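You operate a simulated robot arm through the tools that you are given. There is no shell and no other tool. Be economical: measure what you need, move in short steps, check, and stop when the job is done.

Carry out the task below with a simulated robot arm. There is one attempt and no reset: what you move stays moved.

TASK
Bring both chain pointers into the green, then lock the blue fork at notch 5.

It is judged by the outcome, as a careful person would: the job done as asked, and still so three seconds after it is handed in. It fails if anything else is knocked over, pushed out of place, dropped, spilled or broken.

THE ROBOT
A 6-joint arm with a two-finger parallel gripper, fixed in place. Base frame: the origin is at the foot of the arm, x ahead of it, y to its left, z up. Lengths are in mm, angles in degrees, forces in N, time in s.
With the tool pointing down near the work surface it reaches from about 100 to 640 mm from the base axis. Its first joint turns from -66.0 to 66.0 degrees. Payload 2.9 kg.
The tool frame sits at the grasp point between the pads (the TCP): z along the fingers, y along the line on which they close. The tips reach 30 mm beyond it. Largest opening 110 mm; finger width 20, thickness 10; the body of the gripper, 48 by 112 mm, starts 55 mm behind the TCP.
Orientation is told as [roll, pitch, yaw] about the base's x, y, z axes, in that order, counted from this pose: with the fingers straight down and closing along the base's y, the tool's x points along the base's -x, its y along +y and its z along -z.

THE INTERFACE
- The arm moves only by the tool jog_arm. Its arguments are lists of equal length, an entry for each row: "jaw": the opening, from 0 (shut) to 1 (fully open); "offset": the shift along the tool's x, y, z in mm, a list of three; "turn": the turn, a rotation vector about the tool's x, y, z in degrees, a list of three. In form: {"jaw": [jaw, ...], "offset": [[x, y, z], ...], "turn": [[wx, wy, wz], ...]}. A call has 1 to 10 rows; each row shifts and turns the commanded pose from where the row before left it, along the tool's axes as they then stand. A row lasts 0.2 s, in which the tool goes at most 50 mm and 8.6 degrees; a call with a longer step from one row to the next is refused whole, and so is a gripper value outside its range. Where a pose cannot be reached the arm comes as near as it can. A force on the tool above 60 N (or 10 N above the force at the start of the call, whichever is more), or a blocked arm, ends the call early, and 0.2 s more pass. The fingers move at their own pace (about 108 mm/s each) and stop on an object; they squeeze with about 23 N. The grip force told is the motor's: it shows also when the fingers shut on nothing. Time passes only in rows, and 0.2 s behind the last, so rows that do not move let the fingers close. The reply holds the time, the measured pose of the TCP, the force on the tool along the base axes, the opening and the grip force, in the units named above and with some noise.
- Cameras (640 x 400 px; columns grow to the right, rows downward): "scene" is fixed at [65.3, 429.5, 1372.3]; the picture's right is [-0.84, -0.54, 0.00], its down [-0.36, 0.56, -0.75] and it looks along [0.41, -0.63, -0.67] (base axes); focal length 257 px, centre (320, 200). "wrist" rides on the gripper at [-36, 0, -57] in the tool frame; the picture's right is [0.00, -1.00, 0.00], its down [0.97, 0.00, -0.24] and it looks along [0.24, 0.00, 0.97] (tool axes); focal length 218 px, centre (320, 200). There is no depth. A picture from a camera that has moved, and an enlarged one, comes with that camera's place and axes in the base frame and with its lens.
- capture(camera): a new picture of that camera. It takes no simulated time.
- inspect(camera, box): a new picture of the part [left, top, right, bottom] of that camera's present view, enlarged. It takes no simulated time.
- job_done(): hands the job in; it is judged then, once.

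Work in short steps. Places have to be worked out from the pictures, the camera data and where the tool is seen: move nearer, look again, correct. Check each grasp and each placing, and mend what went wrong. You have 120 turns and 68 pictures in all, those below and enlarged ones among them. Open the gripper and draw the arm clear of the work before you hand the job in, unless the task says otherwise; then end with one line.

The tools are called after "Request:" as a command line: name --argument value ..., lists and objects as JSON in quotes. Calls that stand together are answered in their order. jog_arm: Moves the arm, as the interface text tells. Its arguments: {"type":"object","properties":{"jaw":{"type":"array","items":{"type":"number"}},"offset":{"type":"array","items":{"type":"array","items":{"type":"number"}}},"turn":{"type":"array","items":{"type":"array","items":{"type":"number"}}}},"required":["jaw","offset","turn"]} The other tools are called the same way: capture (camera) takes a picture; inspect (camera, box) takes an enlarged picture of a part of a camera's view; job_done () hands the job in.

At the start:

```text
time_s: 0.0
position: [440.2, -244.4, 984.9]
tool_rot: [0.0, 0.0, 0.0]
force: [-0.1, -0.3, -0.1]
grip_width: 109.9
finger_force: 0.0
```

scene: 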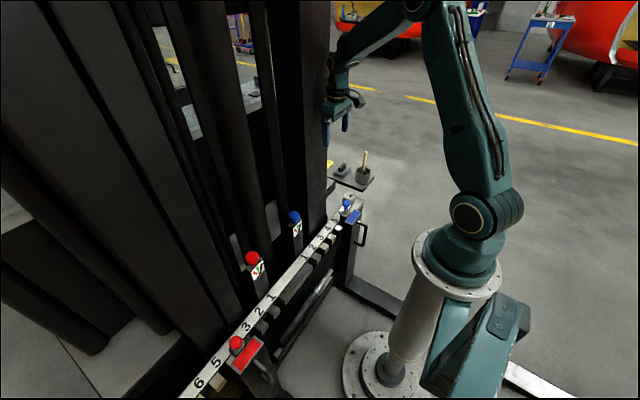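
wrist: 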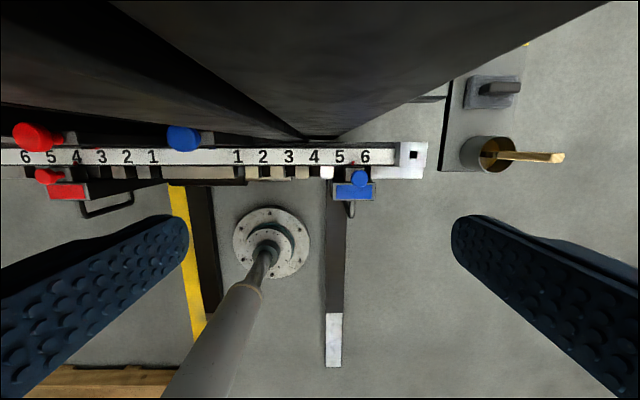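

The scene shows a forklift carriage with a numbered bar, two knobs with dials, and red and blue forks. I'll look closer at them.

Request:
inspect --camera "scene" --box '[220, 190, 380, 290]'

Request:
inspect --camera "wrist" --box '[0, 110, 220, 247]'

Request:
inspect --camera "wrist" --box '[220, 110, 440, 247]'

```text
4.00 times, centred on (300, 240) of scene
camera zoom: at [65.3, 429.5, 1372.3], right [-0.84, -0.54, 0.0], down [-0.36, 0.56, -0.75], along [0.41, -0.63, -0.67], focal length 1028 px, centre (400, 40)
```

zoom: 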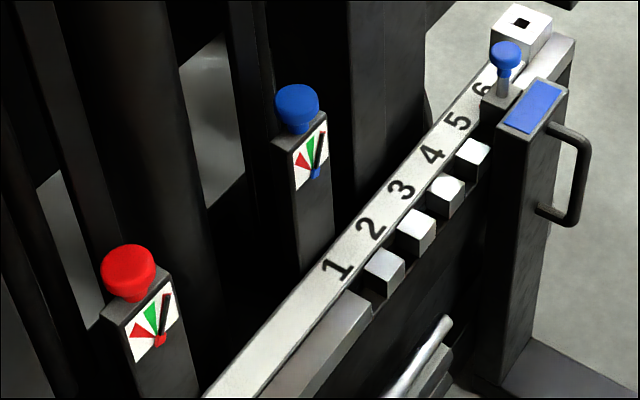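

```text
2.91 times, centred on (110, 178) of wrist
camera zoom: at [477.4, -243.7, 1043.7], right [0.0, -1.0, 0.0], down [-0.97, 0.0, 0.24], along [-0.24, 0.0, -0.97], focal length 635 px, centre (931, 262)
```

zoom: 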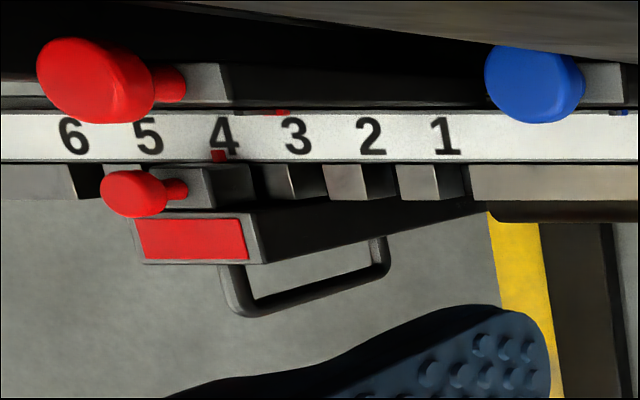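

```text
2.91 times, centred on (330, 178) of wrist
camera zoom: at [477.4, -243.7, 1043.7], right [0.0, -1.0, 0.0], down [-0.97, 0.0, 0.24], along [-0.24, 0.0, -0.97], focal length 635 px, centre (291, 262)
```

zoom: 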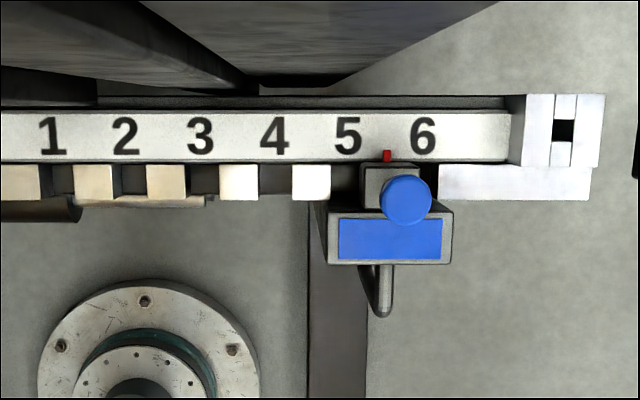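

Triangulated estimates: blue chain knob ≈ (486,-54,730), red chain knob ≈ (489,152,729), blue fork pin knob ≈ (418,-317,628). Both pointers sit to the right of green. The blue fork is between notches 5 and 6 (notch pitch about 51 mm). I'll move over the blue chain knob, keeping clear of the mast.

Request:
jog_arm --jaw '[1, 1, 1, 1, 1, 1]' --offset '[[0, 38, 10], [0, 38, 20], [0, 38, 20], [0, 38, 20], [0, 38, 20], [0, 0, 10]]' --turn '[[0, 0, 0], [0, 0, 0], [0, 0, 0], [0, 0, 0], [0, 0, 0], [0, 0, 0]]'

Request:
capture --camera "wrist"

Request:
capture --camera "scene"

```text
time_s: 1.4
position: [440.6, -52.6, 884.8]
tool_rot: [0.0, 0.0, 0.0]
force: [0.0, -0.5, -0.2]
grip_width: 109.9
finger_force: 0.0
```

```text
62 pictures are left
camera wrist: at [477.8, -53.6, 943.2], right [0.0, -1.0, 0.0], down [-0.97, 0.0, 0.24], along [-0.24, 0.0, -0.97], focal length 218 px, centre (320, 200)
```

wrist: 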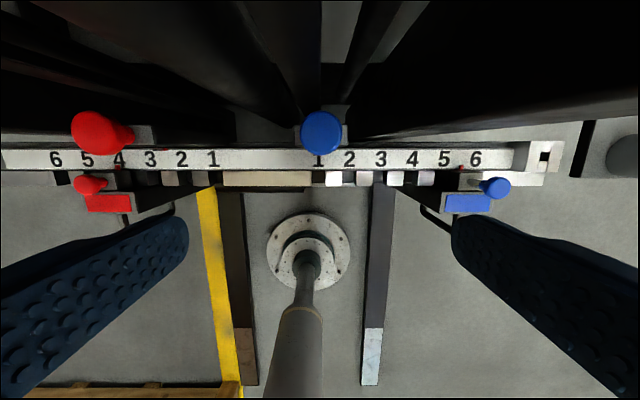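

```text
61 pictures are left
```

scene: 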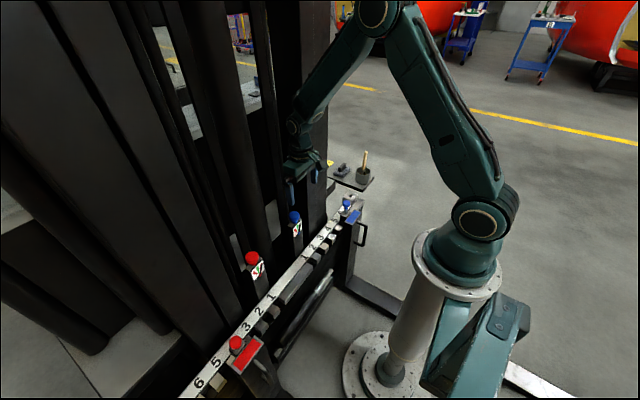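

Knob confirmed at about (490,-54), top ≈735, on a block about 50 mm wide with its top near z≈700. The mast face is close behind at x≈515, so I'll lower and tilt the tool 30° so the body leans away from the mast.

Request:
jog_arm --jaw '[0.7, 0.7, 0.7, 0.7, 0.7, 0.7]' --offset '[[0, 0, 45], [0, 0, 40], [0, 0, 0], [0, 0, 0], [0, 0, 0], [0, 0, 0]]' --turn '[[0, 0, 0], [0, 0, 0], [0, -7.5, 0], [0, -7.5, 0], [0, -7.5, 0], [0, -7.5, 0]]'

Request:
capture --camera "wrist"

Request:
inspect --camera "scene" --box '[220, 130, 380, 230]'

```text
time_s: 2.8
position: [440.6, -54.0, 801.3]
tool_rot: [0.0, -30.2, -0.1]
force: [-0.2, -0.3, 0.6]
grip_width: 76.9
finger_force: 0.0
```

```text
60 pictures are left
camera wrist: at [444.1, -53.6, 869.2], right [0.0, -1.0, 0.0], down [-0.96, 0.0, -0.28], along [0.28, 0.0, -0.96], focal length 218 px, centre (320, 200)
```

wrist: 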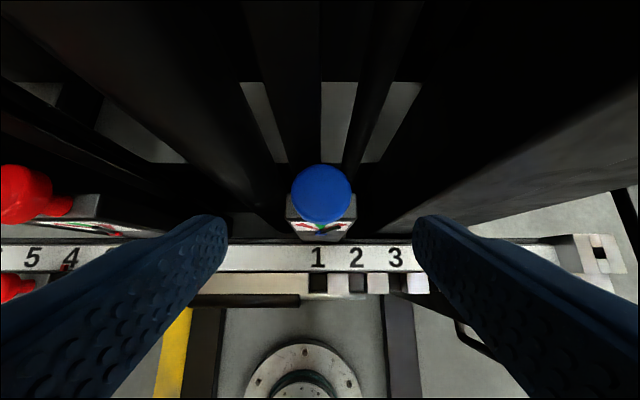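

```text
4.00 times, centred on (300, 180) of scene
camera zoom: at [65.3, 429.5, 1372.3], right [-0.84, -0.54, 0.0], down [-0.36, 0.56, -0.75], along [0.41, -0.63, -0.67], focal length 1028 px, centre (400, 280)
```

zoom: 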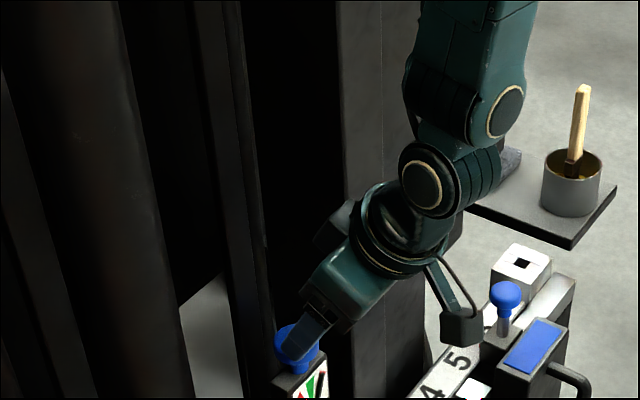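

Knob centre refined to (488,-54), top z≈735. The planned grasp lies almost exactly along the tool axis, 75 mm ahead; I'll advance 70 mm with the jaws open.

Request:
jog_arm --jaw '[0.6, 0.6, 0.6, 0.6]' --offset '[[-1, 0, 25], [-1, 0, 25], [-1, 0, 20], [0, 0, 0]]' --turn '[[0, 0, 0], [0, 0, 0], [0, 0, 0], [0, 0, 0]]'

Request:
capture --camera "wrist"

Request:
inspect --camera "scene" --box '[260, 180, 340, 230]'

```text
time_s: 3.8
position: [478.6, -52.1, 743.9]
tool_rot: [-0.1, -30.0, 0.0]
force: [0.0, 0.3, 0.4]
grip_width: 66.1
finger_force: 0.1
```

```text
58 pictures are left
camera wrist: at [481.6, -53.5, 811.0], right [0.0, -1.0, 0.0], down [-0.96, 0.0, -0.28], along [0.28, 0.0, -0.96], focal length 218 px, centre (320, 200)
```

wrist: 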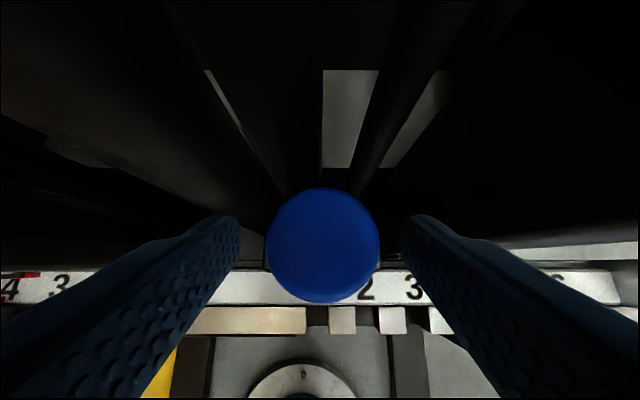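

```text
8.00 times, centred on (300, 205) of scene
camera zoom: at [65.3, 429.5, 1372.3], right [-0.84, -0.54, 0.0], down [-0.36, 0.56, -0.75], along [0.41, -0.63, -0.67], focal length 2057 px, centre (480, 160)
```

zoom: 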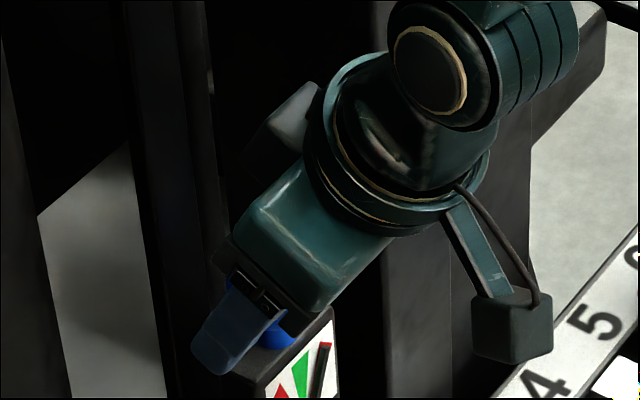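

The fingers straddle the knob evenly, with about 18 mm of overlap and the tips clear of the block. I'll close, then turn 24° counter-clockwise about the knob's vertical axis as a test.

Request:
jog_arm --jaw '[0.25, 0.25, 0.25, 0.25, 0.25, 0.25]' --offset '[[0, 0, 0], [0, 0, 0], [0, -1.3, 0], [0, -1.3, 0], [0, -1.3, 0], [0, 0, 0]]' --turn '[[0, 0, 0], [0, 0, 0], [-4, 0, -6.93], [-4, 0, -6.93], [-4, 0, -6.93], [0, 0, 0]]'

Request:
inspect --camera "scene" --box '[240, 200, 340, 280]'

```text
time_s: 5.2
position: [478.8, -56.9, 743.6]
tool_rot: [-0.1, -30.1, 24.1]
force: [-5.4, -14.5, 15.5]
grip_width: 39.2
finger_force: 44.6
```

```text
5.00 times, centred on (290, 240) of scene
camera zoom: at [65.0, 429.3, 1372.4], right [-0.84, -0.54, 0.0], down [-0.36, 0.56, -0.75], along [0.41, -0.63, -0.67], focal length 1286 px, centre (470, 0)
```

zoom: 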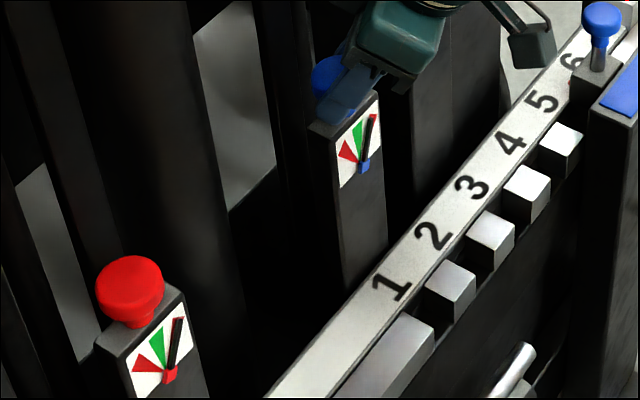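

I'll zoom in on the gauges to see whether the pointer moved.

Request:
inspect --camera "scene" --box '[296, 212, 328, 242]'

Request:
inspect --camera "scene" --box '[256, 254, 288, 284]'

```text
13.33 times, centred on (312, 227) of scene
camera zoom: at [65.0, 429.3, 1372.4], right [-0.84, -0.54, 0.0], down [-0.36, 0.56, -0.75], along [0.41, -0.63, -0.67], focal length 3428 px, centre (427, -160)
```

zoom: 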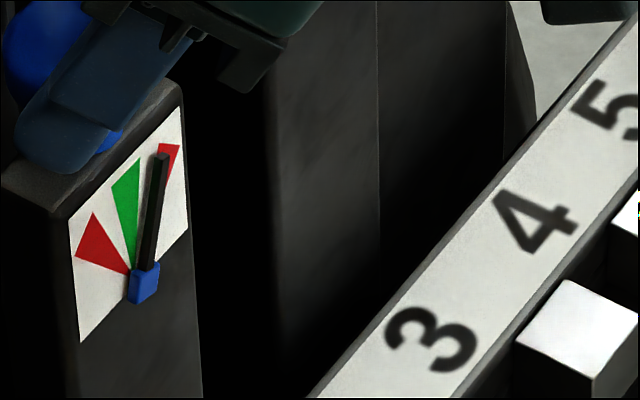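

```text
13.33 times, centred on (272, 269) of scene
camera zoom: at [65.0, 429.3, 1372.4], right [-0.84, -0.54, 0.0], down [-0.36, 0.56, -0.75], along [0.41, -0.63, -0.67], focal length 3428 px, centre (960, -720)
```

zoom: 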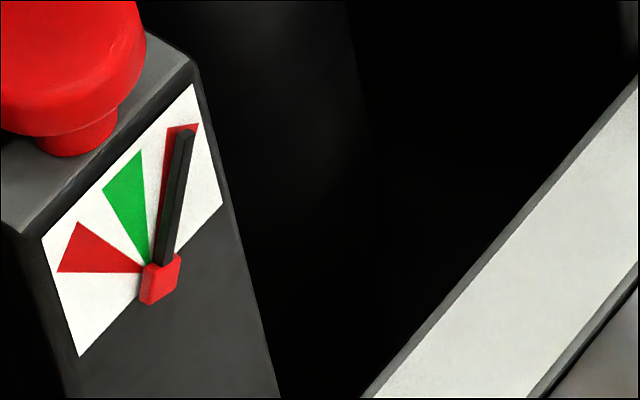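

Counter-clockwise moved the blue pointer from the right red towards green, and it's now in the white gap. I'll turn 16° more.

Request:
jog_arm --jaw '[0.25, 0.25, 0.25]' --offset '[[0, -1.0, 0], [0, -1.0, 0], [0, 0, 0]]' --turn '[[-4, 0, -6.93], [-4, 0, -6.93], [0, 0, 0]]'

Request:
inspect --camera "scene" --box '[296, 212, 328, 242]'

```text
time_s: 6.0
position: [480.7, -60.4, 742.6]
tool_rot: [-0.3, -30.1, 40.2]
force: [-7.6, -22.2, 24.5]
grip_width: 39.5
finger_force: 45.0
```

```text
13.33 times, centred on (312, 227) of scene
camera zoom: at [64.8, 429.1, 1372.5], right [-0.84, -0.54, 0.0], down [-0.36, 0.56, -0.75], along [0.41, -0.63, -0.67], focal length 3428 px, centre (427, -160)
```

zoom: 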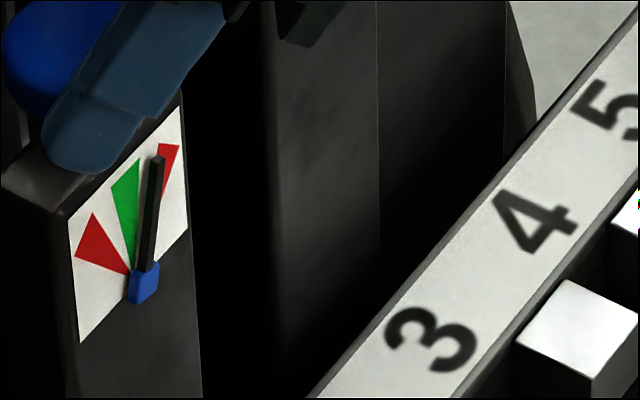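

The ratio is low: 40° of knob moved the pointer about 20% of the way, so roughly 145° more is needed. I'll open, swing back around the knob to re-grip, and check that it holds.

Request:
jog_arm --jaw '[0.55, 0.55, 0.55, 0.55, 0.55, 0.55, 0.55, 0.55, 0.55, 0.55]' --offset '[[0, 0, 0], [0, 1.3, 0], [0, 1.3, 0], [0, 1.3, 0], [0, 1.3, 0], [0, 1.3, 0], [0, 1.3, 0], [0, 1.3, 0], [0, 1.3, 0], [0, 1.3, 0]]' --turn '[[0, 0, 0], [4, 0, 6.93], [4, 0, 6.93], [4, 0, 6.93], [4, 0, 6.93], [4, 0, 6.93], [4, 0, 6.93], [4, 0, 6.93], [4, 0, 6.93], [4, 0, 6.93]]'

Request:
capture --camera "wrist"

Request:
inspect --camera "scene" --box '[296, 212, 328, 242]'

```text
time_s: 8.2
position: [478.9, -49.0, 742.6]
tool_rot: [0.0, -30.0, -32.2]
force: [0.6, -0.3, 0.6]
grip_width: 60.5
finger_force: 0.0
```

```text
52 pictures are left
camera wrist: at [481.6, -49.7, 810.6], right [-0.53, -0.85, 0.0], down [-0.81, 0.51, -0.28], along [0.24, -0.15, -0.96], focal length 218 px, centre (320, 200)
```

wrist: 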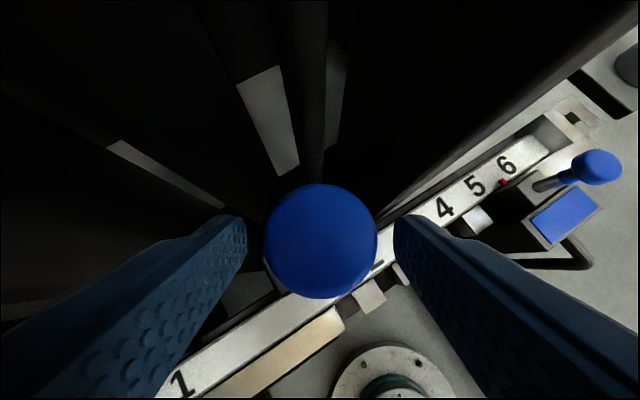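

```text
13.33 times, centred on (312, 227) of scene
camera zoom: at [65.3, 429.5, 1372.3], right [-0.84, -0.54, 0.0], down [-0.36, 0.56, -0.75], along [0.41, -0.63, -0.67], focal length 3428 px, centre (427, -160)
```

zoom: 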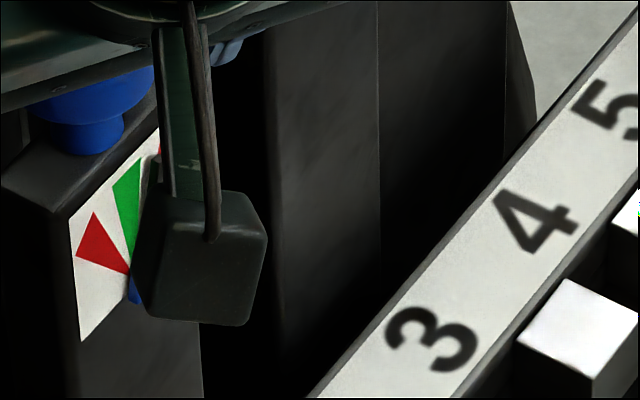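

The knob is centred between the fingers. I'll close and turn 72° counter-clockwise.

Request:
jog_arm --jaw '[0.25, 0.25, 0.25, 0.25, 0.25, 0.25, 0.25, 0.25, 0.25, 0.25]' --offset '[[0, 0, 0], [0, -1.3, 0], [0, -1.2, 0], [0, -1.2, 0], [0, -1.2, 0], [0, -1.2, 0], [0, -1.2, 0], [0, -1.2, 0], [0, -1.2, 0], [0, -1.2, 0]]' --turn '[[0, 0, 0], [-4, 0, -6.93], [-4, 0, -6.93], [-4, 0, -6.93], [-4, 0, -6.93], [-4, 0, -6.93], [-4, 0, -6.93], [-4, 0, -6.93], [-4, 0, -6.93], [-4, 0, -6.93]]'

Request:
inspect --camera "scene" --box '[296, 212, 328, 242]'

```text
time_s: 10.4
position: [478.3, -60.8, 742.5]
tool_rot: [-0.6, -30.0, 40.1]
force: [2.7, -27.0, 11.2]
grip_width: 39.3
finger_force: 45.0
```

```text
13.33 times, centred on (312, 227) of scene
camera zoom: at [65.2, 429.0, 1372.5], right [-0.84, -0.54, 0.0], down [-0.36, 0.56, -0.74], along [0.41, -0.63, -0.67], focal length 3428 px, centre (427, -160)
```

zoom: 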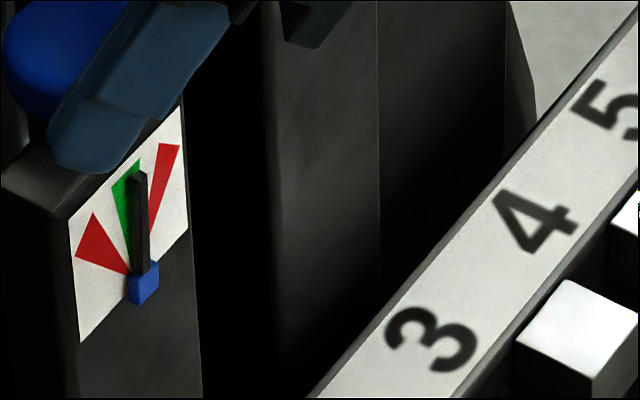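

The pointer's direction now bisects the green wedge. I'll release and draw back along the tool axis to check that it holds.

Request:
jog_arm --jaw '[0.6, 0.6, 0.6, 0.6, 0.6, 0.6, 0.6]' --offset '[[0, 0, 0], [0, 0, -35], [0, 0, -45], [0, 0, 0], [0, 0, 0], [0, 0, 0], [0, 0, 0]]' --turn '[[0, 0, 0], [0, 0, 0], [0, 0, 0], [4, 0, 6.93], [4, 0, 6.93], [4, 0, 6.93], [4, 0, 6.93]]'

Request:
inspect --camera "scene" --box '[240, 200, 340, 280]'

Request:
capture --camera "wrist"

```text
time_s: 12.0
position: [446.8, -82.4, 811.2]
tool_rot: [0.0, -30.1, 7.8]
force: [0.4, 0.6, -0.2]
grip_width: 66.1
finger_force: 0.0
```

```text
5.00 times, centred on (290, 240) of scene
camera zoom: at [65.3, 429.5, 1372.3], right [-0.84, -0.54, 0.0], down [-0.36, 0.56, -0.75], along [0.41, -0.63, -0.67], focal length 1286 px, centre (470, 0)
```

zoom: 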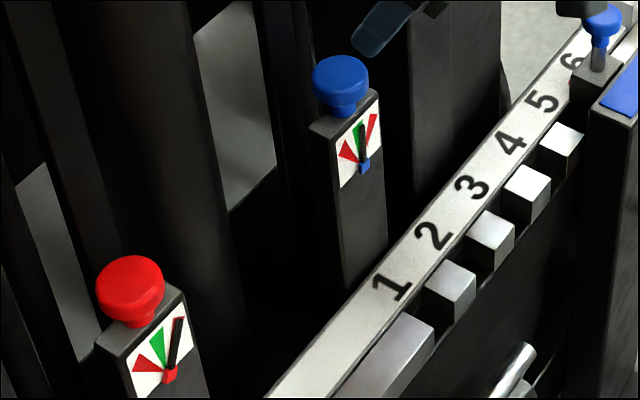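

```text
48 pictures are left
camera wrist: at [450.9, -83.8, 879.6], right [0.14, -0.99, 0.0], down [-0.95, -0.13, -0.28], along [0.27, 0.04, -0.96], focal length 218 px, centre (320, 200)
```

wrist: 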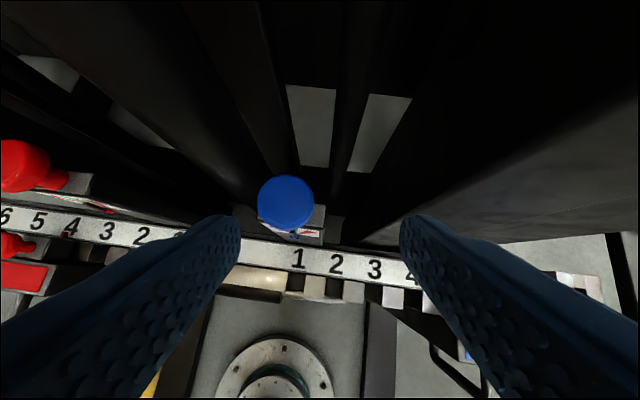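

Blue holds in green with the gripper clear. Next I'll move over to the red chain knob with the same tilt, pre-turned to yaw -24°.

Request:
jog_arm --jaw '[0.6, 0.6, 0.6, 0.6, 0.6, 0.6, 0.6, 0.6, 0.6, 0.6]' --offset '[[0, 0, 0], [0, 42.2, 0], [0, 42.2, 0], [0, 42.2, 0], [0, 42.2, 0], [0, 42.2, 0], [0, 42.2, 0], [0, 0, 0], [0, 0, 0], [0, 0, 0]]' --turn '[[3.9, 0, 6.75], [0, 0, 0], [0, 0, 0], [0, 0, 0], [0, 0, 0], [0, 0, 0], [0, 0, 0], [4, 0, 6.93], [4, 0, 6.93], [4, 0, 6.93]]'

Request:
capture --camera "wrist"

```text
time_s: 14.2
position: [446.0, 168.8, 811.4]
tool_rot: [0.1, -29.9, -24.1]
force: [-0.3, -0.1, 0.7]
grip_width: 66.1
finger_force: 0.0
```

```text
47 pictures are left
camera wrist: at [450.0, 167.7, 879.4], right [-0.41, -0.91, 0.0], down [-0.88, 0.39, -0.28], along [0.25, -0.11, -0.96], focal length 218 px, centre (320, 200)
```

wrist: 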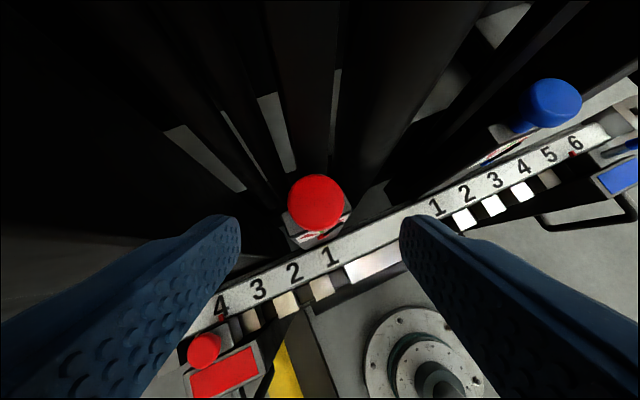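

Red knob at ≈(488,154). I'll advance onto it.

Request:
jog_arm --jaw '[0.6, 0.6, 0.6, 0.6]' --offset '[[1, 1, 26], [1, 1, 26], [1, 1, 24], [0, 0, 0]]' --turn '[[0, 0, 0], [0, 0, 0], [0, 0, 0], [0, 0, 0]]'

Request:
capture --camera "wrist"

```text
time_s: 15.2
position: [480.3, 155.8, 744.7]
tool_rot: [0.0, -30.0, -23.8]
force: [0.1, 0.8, -0.2]
grip_width: 66.0
finger_force: 0.0
```

```text
46 pictures are left
camera wrist: at [483.5, 155.0, 811.6], right [-0.4, -0.91, 0.0], down [-0.88, 0.39, -0.28], along [0.25, -0.11, -0.96], focal length 218 px, centre (320, 200)
```

wrist: 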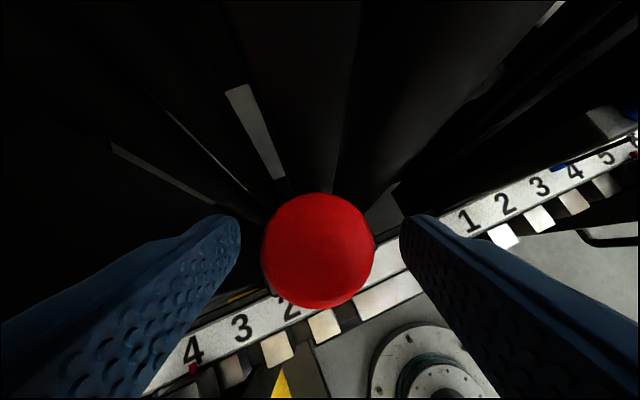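

Centred. I'll close and turn 72° counter-clockwise.

Request:
jog_arm --jaw '[0.25, 0.25, 0.25, 0.25, 0.25, 0.25, 0.25, 0.25, 0.25, 0.25]' --offset '[[1.5, 0.5, 0], [0, -1.3, 0], [0, -1.2, 0], [0, -1.2, 0], [0, -1.2, 0], [0, -1.2, 0], [0, -1.2, 0], [0, -1.2, 0], [0, -1.2, 0], [0, 0, 0]]' --turn '[[0, 0, 0], [-4, 0, -6.93], [-4, 0, -6.93], [-4, 0, -6.93], [-4, 0, -6.93], [-4, 0, -6.93], [-4, 0, -6.93], [-4, 0, -6.93], [-4, 0, -6.93], [0, 0, 0]]'

Request:
inspect --camera "scene" --box '[256, 254, 288, 284]'

Request:
inspect --camera "scene" --box '[296, 212, 328, 242]'

```text
time_s: 17.4
position: [480.9, 148.1, 744.3]
tool_rot: [-0.2, -30.1, 40.3]
force: [13.9, -9.1, -2.3]
grip_width: 39.4
finger_force: 45.3
```

```text
13.33 times, centred on (272, 269) of scene
camera zoom: at [65.7, 429.3, 1372.4], right [-0.84, -0.54, 0.0], down [-0.36, 0.56, -0.74], along [0.41, -0.63, -0.67], focal length 3428 px, centre (960, -720)
```

zoom: 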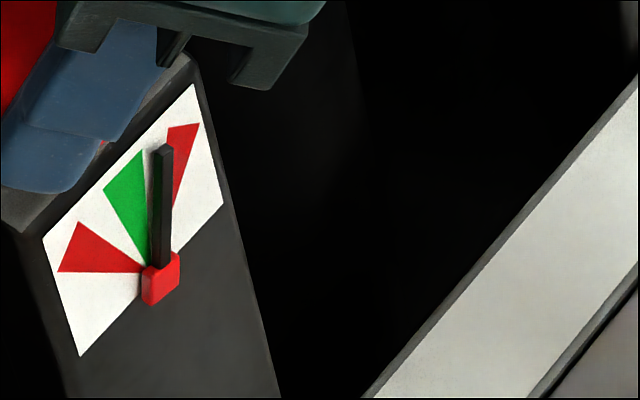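

```text
13.33 times, centred on (312, 227) of scene
camera zoom: at [65.7, 429.3, 1372.4], right [-0.84, -0.54, 0.0], down [-0.36, 0.56, -0.74], along [0.41, -0.63, -0.67], focal length 3428 px, centre (427, -160)
```

zoom: 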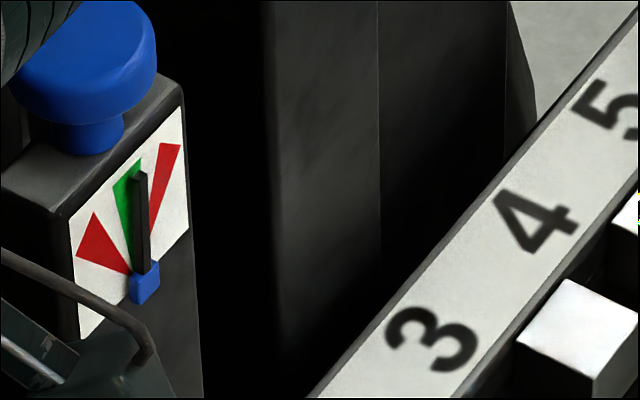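

Blue is unchanged. Red has moved from about 20° to 12° on the dial (green is ±9°), so about 12° is left. I'll regrip and turn again.

Request:
jog_arm --jaw '[0.55, 0.55, 0.55, 0.55, 0.55, 0.55, 0.55, 0.55, 0.55, 0.55]' --offset '[[0, 0, 0], [0, 1.3, 0], [0, 1.3, 0], [0, 1.3, 0], [0, 1.3, 0], [0, 1.3, 0], [0, 1.3, 0], [0, 1.3, 0], [0, 1.3, 0], [0, 1.3, 0]]' --turn '[[0, 0, 0], [4, 0, 6.93], [4, 0, 6.93], [4, 0, 6.93], [4, 0, 6.93], [4, 0, 6.93], [4, 0, 6.93], [4, 0, 6.93], [4, 0, 6.93], [4, 0, 6.93]]'

Request:
capture --camera "wrist"

```text
time_s: 19.6
position: [478.3, 159.8, 743.9]
tool_rot: [0.1, -29.9, -32.0]
force: [-0.3, 0.1, -0.3]
grip_width: 60.6
finger_force: 0.1
```

```text
43 pictures are left
camera wrist: at [481.4, 158.8, 811.7], right [-0.53, -0.85, 0.0], down [-0.81, 0.51, -0.28], along [0.24, -0.15, -0.96], focal length 218 px, centre (320, 200)
```

wrist: 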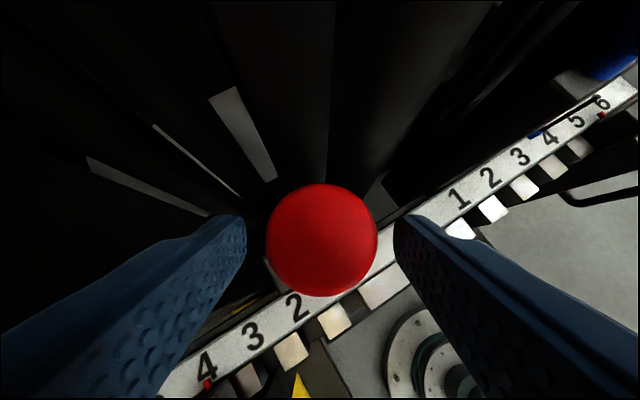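

Centred again. I'll grip and turn 72°.

Request:
jog_arm --jaw '[0.25, 0.25, 0.25, 0.25, 0.25, 0.25, 0.25, 0.25, 0.25, 0.25]' --offset '[[0, 0, 0], [0, -1.3, 0], [0, -1.2, 0], [0, -1.2, 0], [0, -1.2, 0], [0, -1.2, 0], [0, -1.2, 0], [0, -1.2, 0], [0, -1.2, 0], [0, -1.2, 0]]' --turn '[[0, 0, 0], [-4, 0, -6.93], [-4, 0, -6.93], [-4, 0, -6.93], [-4, 0, -6.93], [-4, 0, -6.93], [-4, 0, -6.93], [-4, 0, -6.93], [-4, 0, -6.93], [-4, 0, -6.93]]'

Request:
inspect --camera "scene" --box '[256, 254, 288, 284]'

```text
time_s: 21.8
position: [478.7, 146.1, 744.1]
tool_rot: [-0.5, -29.8, 40.3]
force: [-3.0, -27.1, 10.8]
grip_width: 39.5
finger_force: 44.5
```

```text
13.33 times, centred on (272, 269) of scene
camera zoom: at [65.1, 428.9, 1372.5], right [-0.84, -0.54, 0.0], down [-0.36, 0.56, -0.74], along [0.41, -0.63, -0.67], focal length 3428 px, centre (960, -720)
```

zoom: 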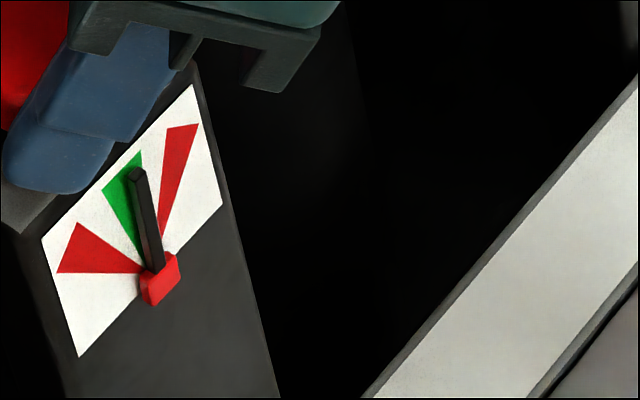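

Red now reads about 2° off centre, well inside the ±9° green. I'll release, draw back and check both.

Request:
jog_arm --jaw '[0.6, 0.6, 0.6, 0.6, 0.6, 0.6, 0.6, 0.6]' --offset '[[0, 0, 0], [0, 0, -35], [0, 0, -45], [0, 0, 0], [0, 0, 0], [0, 0, 0], [0, 0, 0], [0, 0, 0]]' --turn '[[0, 0, 0], [0, 0, 0], [0, 0, 0], [4, 0, 6.93], [4, 0, 6.93], [4, 0, 6.93], [4, 0, 6.93], [4, 0, 6.93]]'

Request:
inspect --camera "scene" --box '[250, 205, 330, 285]'

```text
time_s: 23.6
position: [446.5, 124.9, 813.3]
tool_rot: [0.1, -30.1, 0.1]
force: [0.9, 0.4, -0.7]
grip_width: 65.9
finger_force: 0.1
```

```text
5.00 times, centred on (290, 245) of scene
camera zoom: at [65.3, 429.5, 1372.3], right [-0.84, -0.54, 0.0], down [-0.36, 0.56, -0.75], along [0.41, -0.63, -0.67], focal length 1286 px, centre (470, -25)
```

zoom: 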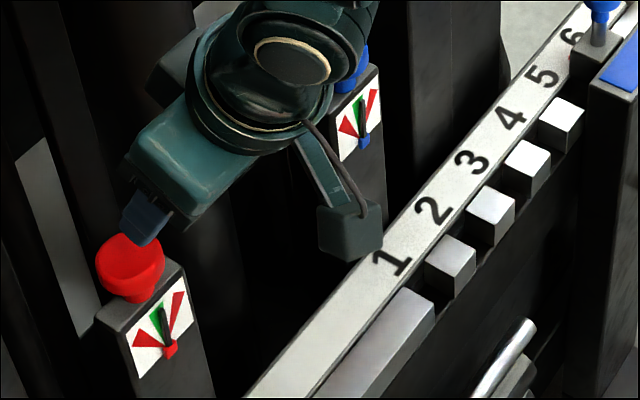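

Both pointers are in green with nothing touching. I'll travel over to the blue fork pin.

Request:
jog_arm --jaw '[0.6, 0.6, 0.6, 0.6, 0.6, 0.6, 0.6, 0.6, 0.6, 0.6]' --offset '[[2.4, -43, -1.4], [2.4, -43, -1.4], [2.4, -43, -1.4], [2.4, -43, -1.4], [2.4, -43, -1.4], [2.4, -43, -1.4], [2.4, -43, -1.4], [2.4, -43, -1.4], [2.4, -43, -1.4], [2.4, -43, -1.4]]' --turn '[[0, 0, 0], [0, 0, 0], [0, 0, 0], [0, 0, 0], [0, 0, 0], [0, 0, 0], [0, 0, 0], [0, 0, 0], [0, 0, 0], [0, 0, 0]]'

Request:
jog_arm --jaw '[0.6, 0.6, 0.6, 0.6, 0.6, 0.6]' --offset '[[0, 0, 0], [0, 0, 0], [0, 0, 0], [0, 0, 0], [0, 0, 30], [0, 0, 0]]' --turn '[[0, 7.5, 0], [0, 7.5, 0], [0, 7.5, 0], [0, 7.5, 0], [0, 0, 0], [0, 0, 0]]'

Request:
capture --camera "wrist"

Request:
inspect --camera "scene" --box '[300, 180, 380, 240]'

```text
time_s: 25.8
position: [421.0, -306.9, 812.3]
tool_rot: [0.1, -30.0, 0.2]
force: [0.1, 1.3, 0.1]
grip_width: 66.0
finger_force: 0.0
```

```text
time_s: 27.2
position: [421.3, -306.6, 781.8]
tool_rot: [0.0, 0.0, 0.3]
force: [-0.3, 0.0, -0.3]
grip_width: 65.8
finger_force: 0.0
```

```text
40 pictures are left
camera wrist: at [459.5, -306.3, 839.6], right [0.0, -1.0, 0.0], down [-0.97, 0.0, 0.24], along [-0.24, 0.0, -0.97], focal length 218 px, centre (320, 200)
```

wrist: 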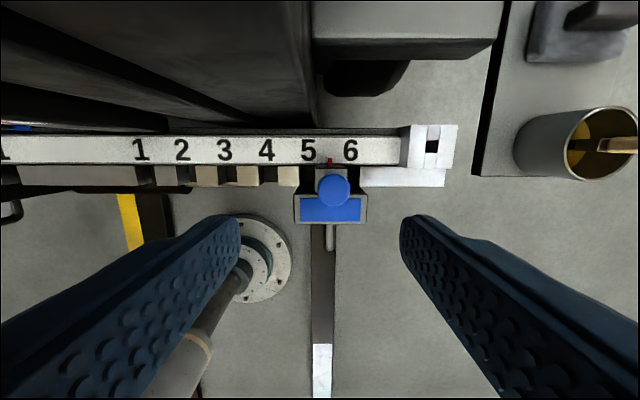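

```text
6.67 times, centred on (340, 210) of scene
camera zoom: at [65.3, 429.5, 1372.3], right [-0.84, -0.54, 0.0], down [-0.36, 0.56, -0.75], along [0.41, -0.63, -0.67], focal length 1714 px, centre (187, 133)
```

zoom: 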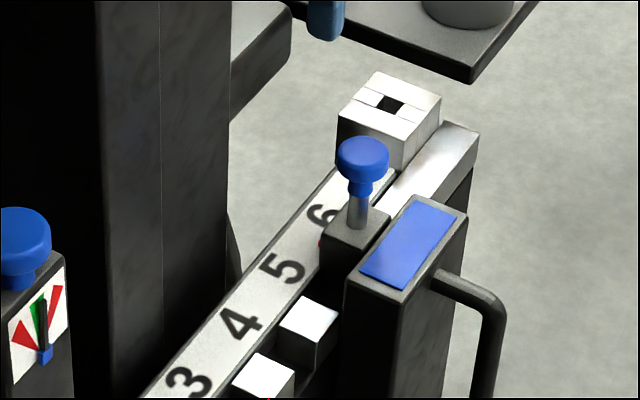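

Blue pin knob at ≈(420,-318.5), top ≈630, with a long shank showing, so the pin is up. I'll descend partway and re-check alignment.

Request:
jog_arm --jaw '[0.6, 0.6, 0.6, 0.6]' --offset '[[0, -12, 40], [0, 0, 40], [0, 0, 35], [0, 0, 0]]' --turn '[[0, 0, 0], [0, 0, 0], [0, 0, 0], [0, 0, 0]]'

Request:
capture --camera "wrist"

Request:
inspect --camera "scene" --box '[300, 170, 380, 230]'

Request:
inspect --camera "scene" --box '[190, 320, 290, 400]'

```text
time_s: 28.2
position: [423.5, -317.0, 667.8]
tool_rot: [-0.1, -0.1, 0.2]
force: [0.4, -0.3, 0.0]
grip_width: 65.9
finger_force: 0.0
```

```text
38 pictures are left
camera wrist: at [460.4, -317.3, 724.8], right [0.0, -1.0, 0.0], down [-0.97, 0.0, 0.24], along [-0.24, 0.0, -0.97], focal length 218 px, centre (320, 200)
```

wrist: 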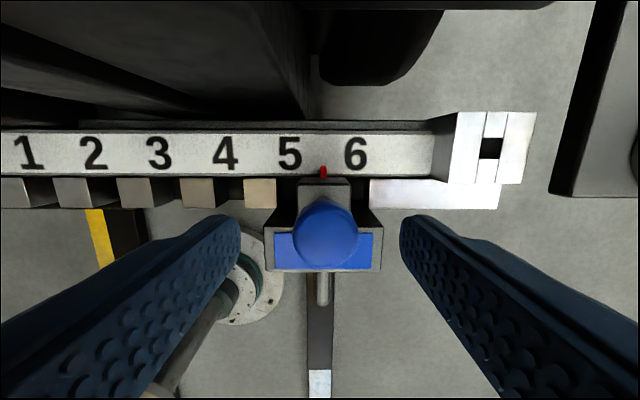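

```text
6.67 times, centred on (340, 200) of scene
camera zoom: at [65.3, 429.5, 1372.3], right [-0.84, -0.54, 0.0], down [-0.36, 0.56, -0.75], along [0.41, -0.63, -0.67], focal length 1714 px, centre (187, 200)
```

zoom: 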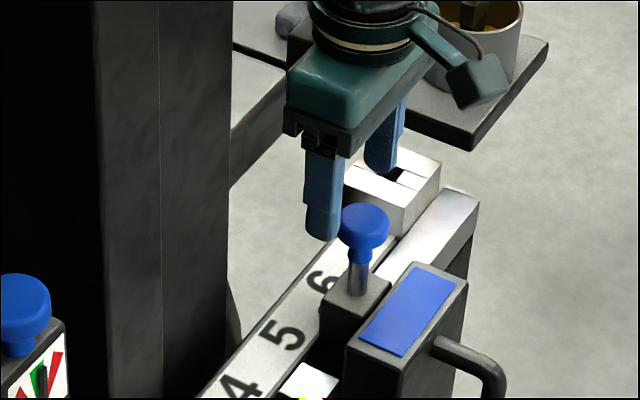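

```text
5.00 times, centred on (240, 360) of scene
camera zoom: at [65.3, 429.5, 1372.3], right [-0.84, -0.54, 0.0], down [-0.36, 0.56, -0.75], along [0.41, -0.63, -0.67], focal length 1286 px, centre (720, -600)
```

zoom: 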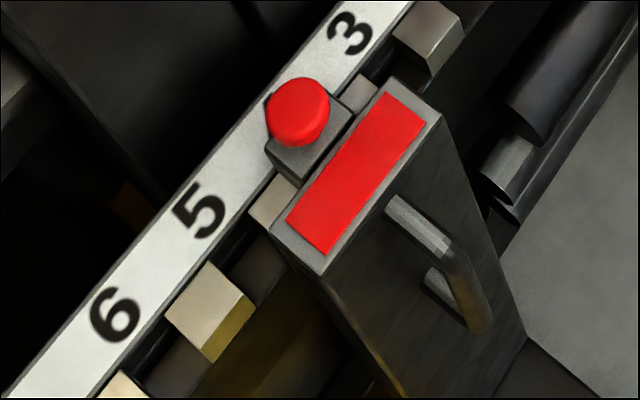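

Knob at (421,-319.5), top ≈630. The red fork for reference is locked at 4, with its knob seated low. I'll descend around the blue knob and close.

Request:
jog_arm --jaw '[0.6, 0.6, 0.6, 0.15, 0.15, 0.15]' --offset '[[2, -2.5, 20], [0, 0, 20], [0, 0, 12], [0, 0, 0], [0, 0, 0], [0, 0, 0]]' --turn '[[0, 0, 0], [0, 0, 0], [0, 0, 0], [0, 0, 0], [0, 0, 0], [0, 0, 0]]'

Request:
capture --camera "wrist"

Request:
inspect --camera "scene" --box '[300, 170, 380, 230]'

```text
time_s: 29.6
position: [420.1, -320.2, 615.0]
tool_rot: [-0.1, 0.1, 0.2]
force: [-0.5, 0.5, -0.8]
grip_width: 32.4
finger_force: 45.0
```

```text
35 pictures are left
camera wrist: at [457.0, -320.2, 672.3], right [0.0, -1.0, 0.0], down [-0.97, 0.0, 0.24], along [-0.24, 0.0, -0.97], focal length 218 px, centre (320, 200)
```

wrist: 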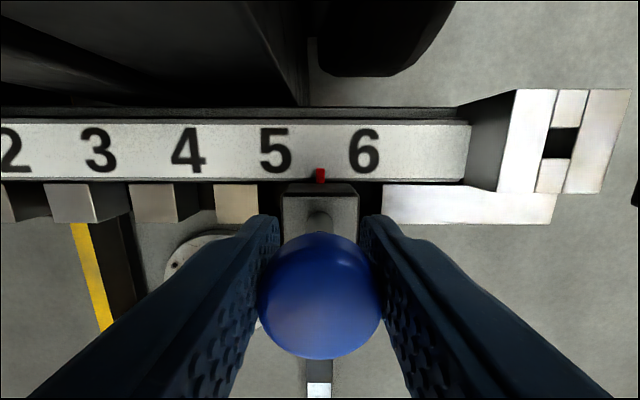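

```text
6.67 times, centred on (340, 200) of scene
camera zoom: at [65.3, 429.5, 1372.3], right [-0.84, -0.54, 0.0], down [-0.36, 0.56, -0.75], along [0.41, -0.63, -0.67], focal length 1714 px, centre (187, 200)
```

zoom: 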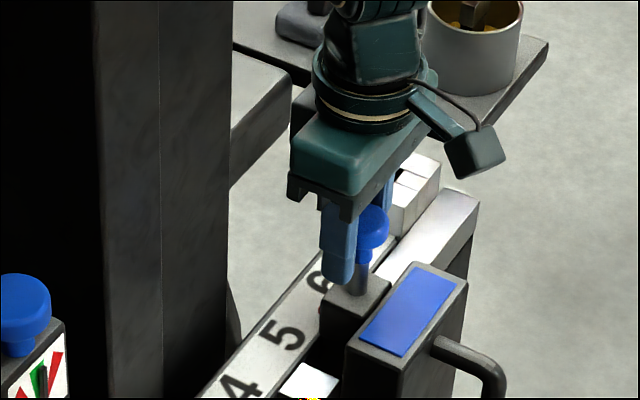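

The knob is gripped (32 mm). The pointer is about 25 mm from the notch-5 mark, so I'll slide the first 10 mm gently towards 5.

Request:
jog_arm --jaw '[0.15, 0.15, 0.15]' --offset '[[0, 5, 0], [0, 5, 0], [0, 0, 0]]' --turn '[[0, 0, 0], [0, 0, 0], [0, 0, 0]]'

Request:
capture --camera "wrist"

```text
time_s: 30.4
position: [418.8, -311.0, 615.1]
tool_rot: [0.0, 0.1, 0.3]
force: [-0.5, -8.7, -1.3]
grip_width: 32.8
finger_force: 45.1
```

```text
33 pictures are left
camera wrist: at [457.0, -310.9, 672.9], right [0.0, -1.0, 0.0], down [-0.97, 0.0, 0.24], along [-0.24, 0.0, -0.97], focal length 218 px, centre (320, 200)
```

wrist: 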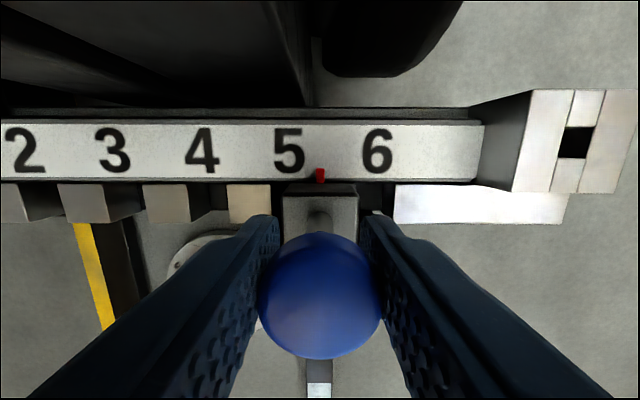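

The fork slides smoothly with about 9 N; 17.5 mm remains, so I'll continue to the mark.

Request:
jog_arm --jaw '[0.15, 0.15, 0.15, 0.15, 0.15]' --offset '[[0, 5, 0], [0, 5, 0], [0, 4, 0], [0, 3, 0], [0, 0, 0]]' --turn '[[0, 0, 0], [0, 0, 0], [0, 0, 0], [0, 0, 0], [0, 0, 0]]'

Request:
inspect --camera "wrist" --box '[220, 100, 420, 225]'

```text
time_s: 31.6
position: [420.2, -293.2, 615.7]
tool_rot: [0.0, -0.1, 0.2]
force: [5.1, -7.5, -7.2]
grip_width: 32.9
finger_force: 44.7
```

```text
3.20 times, centred on (320, 162) of wrist
camera zoom: at [456.9, -293.6, 673.3], right [0.0, -1.0, 0.0], down [-0.97, 0.0, 0.24], along [-0.24, 0.0, -0.97], focal length 698 px, centre (320, 320)
```

zoom: 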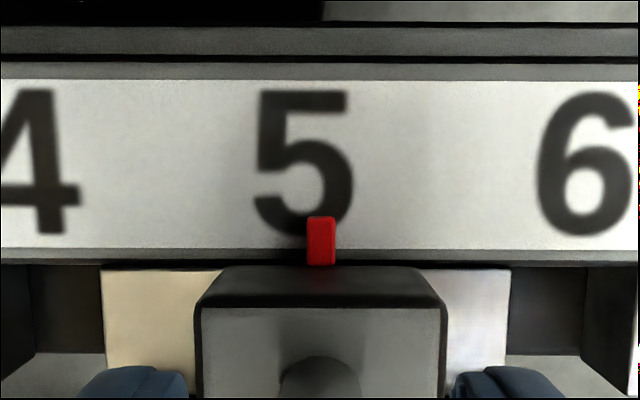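

Digit 5 and the teeth both centre near column 304, while the pointer is at 321, so about 2.9 mm remains. I'll nudge that.

Request:
jog_arm --jaw '[0.15, 0.15, 0.15]' --offset '[[0, 1.5, 0], [0, 1.4, 0], [0, 0, 0]]' --turn '[[0, 0, 0], [0, 0, 0], [0, 0, 0]]'

Request:
inspect --camera "wrist" --box '[220, 100, 420, 225]'

```text
time_s: 32.4
position: [419.7, -290.0, 616.1]
tool_rot: [-0.1, -0.1, 0.2]
force: [10.6, -8.2, -11.5]
grip_width: 32.4
finger_force: 44.6
```

```text
3.20 times, centred on (320, 162) of wrist
camera zoom: at [456.8, -290.6, 673.5], right [0.0, -1.0, 0.0], down [-0.97, 0.0, 0.24], along [-0.24, 0.0, -0.97], focal length 698 px, centre (320, 320)
```

zoom: 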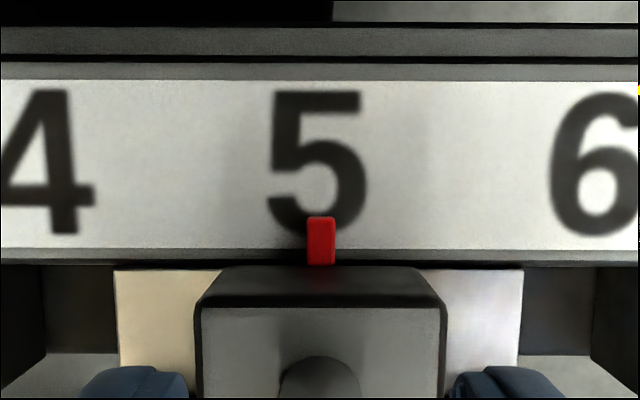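

It's centred within about 0.6 mm. I'll make the final nudge and push the pin down 10 mm.

Request:
jog_arm --jaw '[0.15, 0.15, 0.15, 0.15, 0.15]' --offset '[[0, 0.6, 1], [0, 0, 3], [0, 0, 3], [0, 0, 3], [0, 0, 0]]' --turn '[[0, 0, 0], [0, 0, 0], [0, 0, 0], [0, 0, 0], [0, 0, 0]]'

Request:
inspect --camera "scene" --box '[290, 180, 370, 240]'

```text
time_s: 33.6
position: [419.5, -290.1, 605.0]
tool_rot: [0.0, 0.0, 0.2]
force: [8.1, -9.1, 0.1]
grip_width: 32.5
finger_force: 44.9
```

```text
6.67 times, centred on (330, 210) of scene
camera zoom: at [65.5, 429.4, 1372.4], right [-0.84, -0.54, 0.0], down [-0.36, 0.56, -0.75], along [0.41, -0.63, -0.67], focal length 1714 px, centre (253, 133)
```

zoom: 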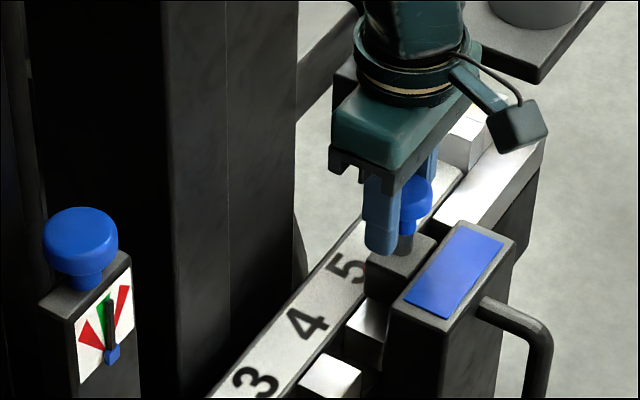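

The pin went down 10 mm with no resistance. I'll continue down carefully.

Request:
jog_arm --jaw '[0.15, 0.15, 0.15, 0.15, 0.15]' --offset '[[0, 0, 3], [0, 0, 3], [0, 0, 3], [0, 0, 3], [0, 0, 0]]' --turn '[[0, 0, 0], [0, 0, 0], [0, 0, 0], [0, 0, 0], [0, 0, 0]]'

Request:
inspect --camera "scene" --box '[310, 190, 366, 232]'

```text
time_s: 34.8
position: [420.4, -289.8, 593.5]
tool_rot: [0.1, -0.2, 0.4]
force: [15.3, -6.8, -0.6]
grip_width: 32.7
finger_force: 45.1
```

```text
9.52 times, centred on (338, 211) of scene
camera zoom: at [65.6, 429.4, 1372.3], right [-0.84, -0.54, 0.0], down [-0.36, 0.56, -0.75], along [0.41, -0.63, -0.67], focal length 2449 px, centre (149, 95)
```

zoom: 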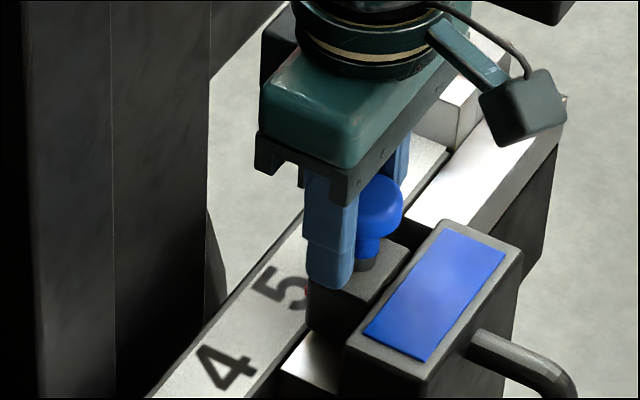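

The knob's neck is nearly at the housing and the fingertips are close to the housing top. I'll release, rise and look.

Request:
jog_arm --jaw '[0.45, 0.45, 0.45, 0.45]' --offset '[[0, 0, 0], [0, 0, -30], [0, 0, -40], [0, 0, 0]]' --turn '[[0, 0, 0], [0, 0, 0], [0, 0, 0], [0, 0, 0]]'

Request:
capture --camera "wrist"

Request:
inspect --camera "scene" --box '[310, 190, 366, 232]'

```text
time_s: 35.8
position: [417.7, -288.2, 663.3]
tool_rot: [0.1, 0.0, 0.1]
force: [-0.1, 0.5, -0.1]
grip_width: 49.7
finger_force: 0.0
```

```text
28 pictures are left
camera wrist: at [455.2, -288.9, 720.8], right [0.0, -1.0, 0.0], down [-0.97, 0.0, 0.24], along [-0.24, 0.0, -0.97], focal length 218 px, centre (320, 200)
```

wrist: 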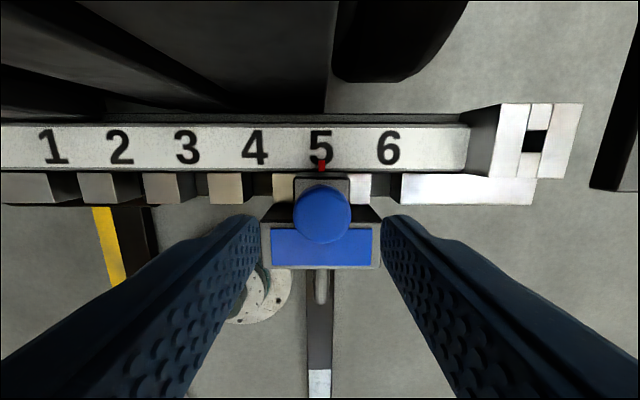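

```text
9.52 times, centred on (338, 211) of scene
camera zoom: at [65.3, 429.5, 1372.3], right [-0.84, -0.54, 0.0], down [-0.36, 0.56, -0.75], along [0.41, -0.63, -0.67], focal length 2449 px, centre (149, 95)
```

zoom: 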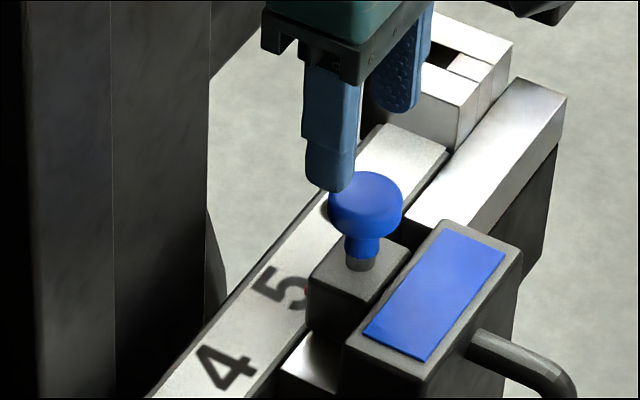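

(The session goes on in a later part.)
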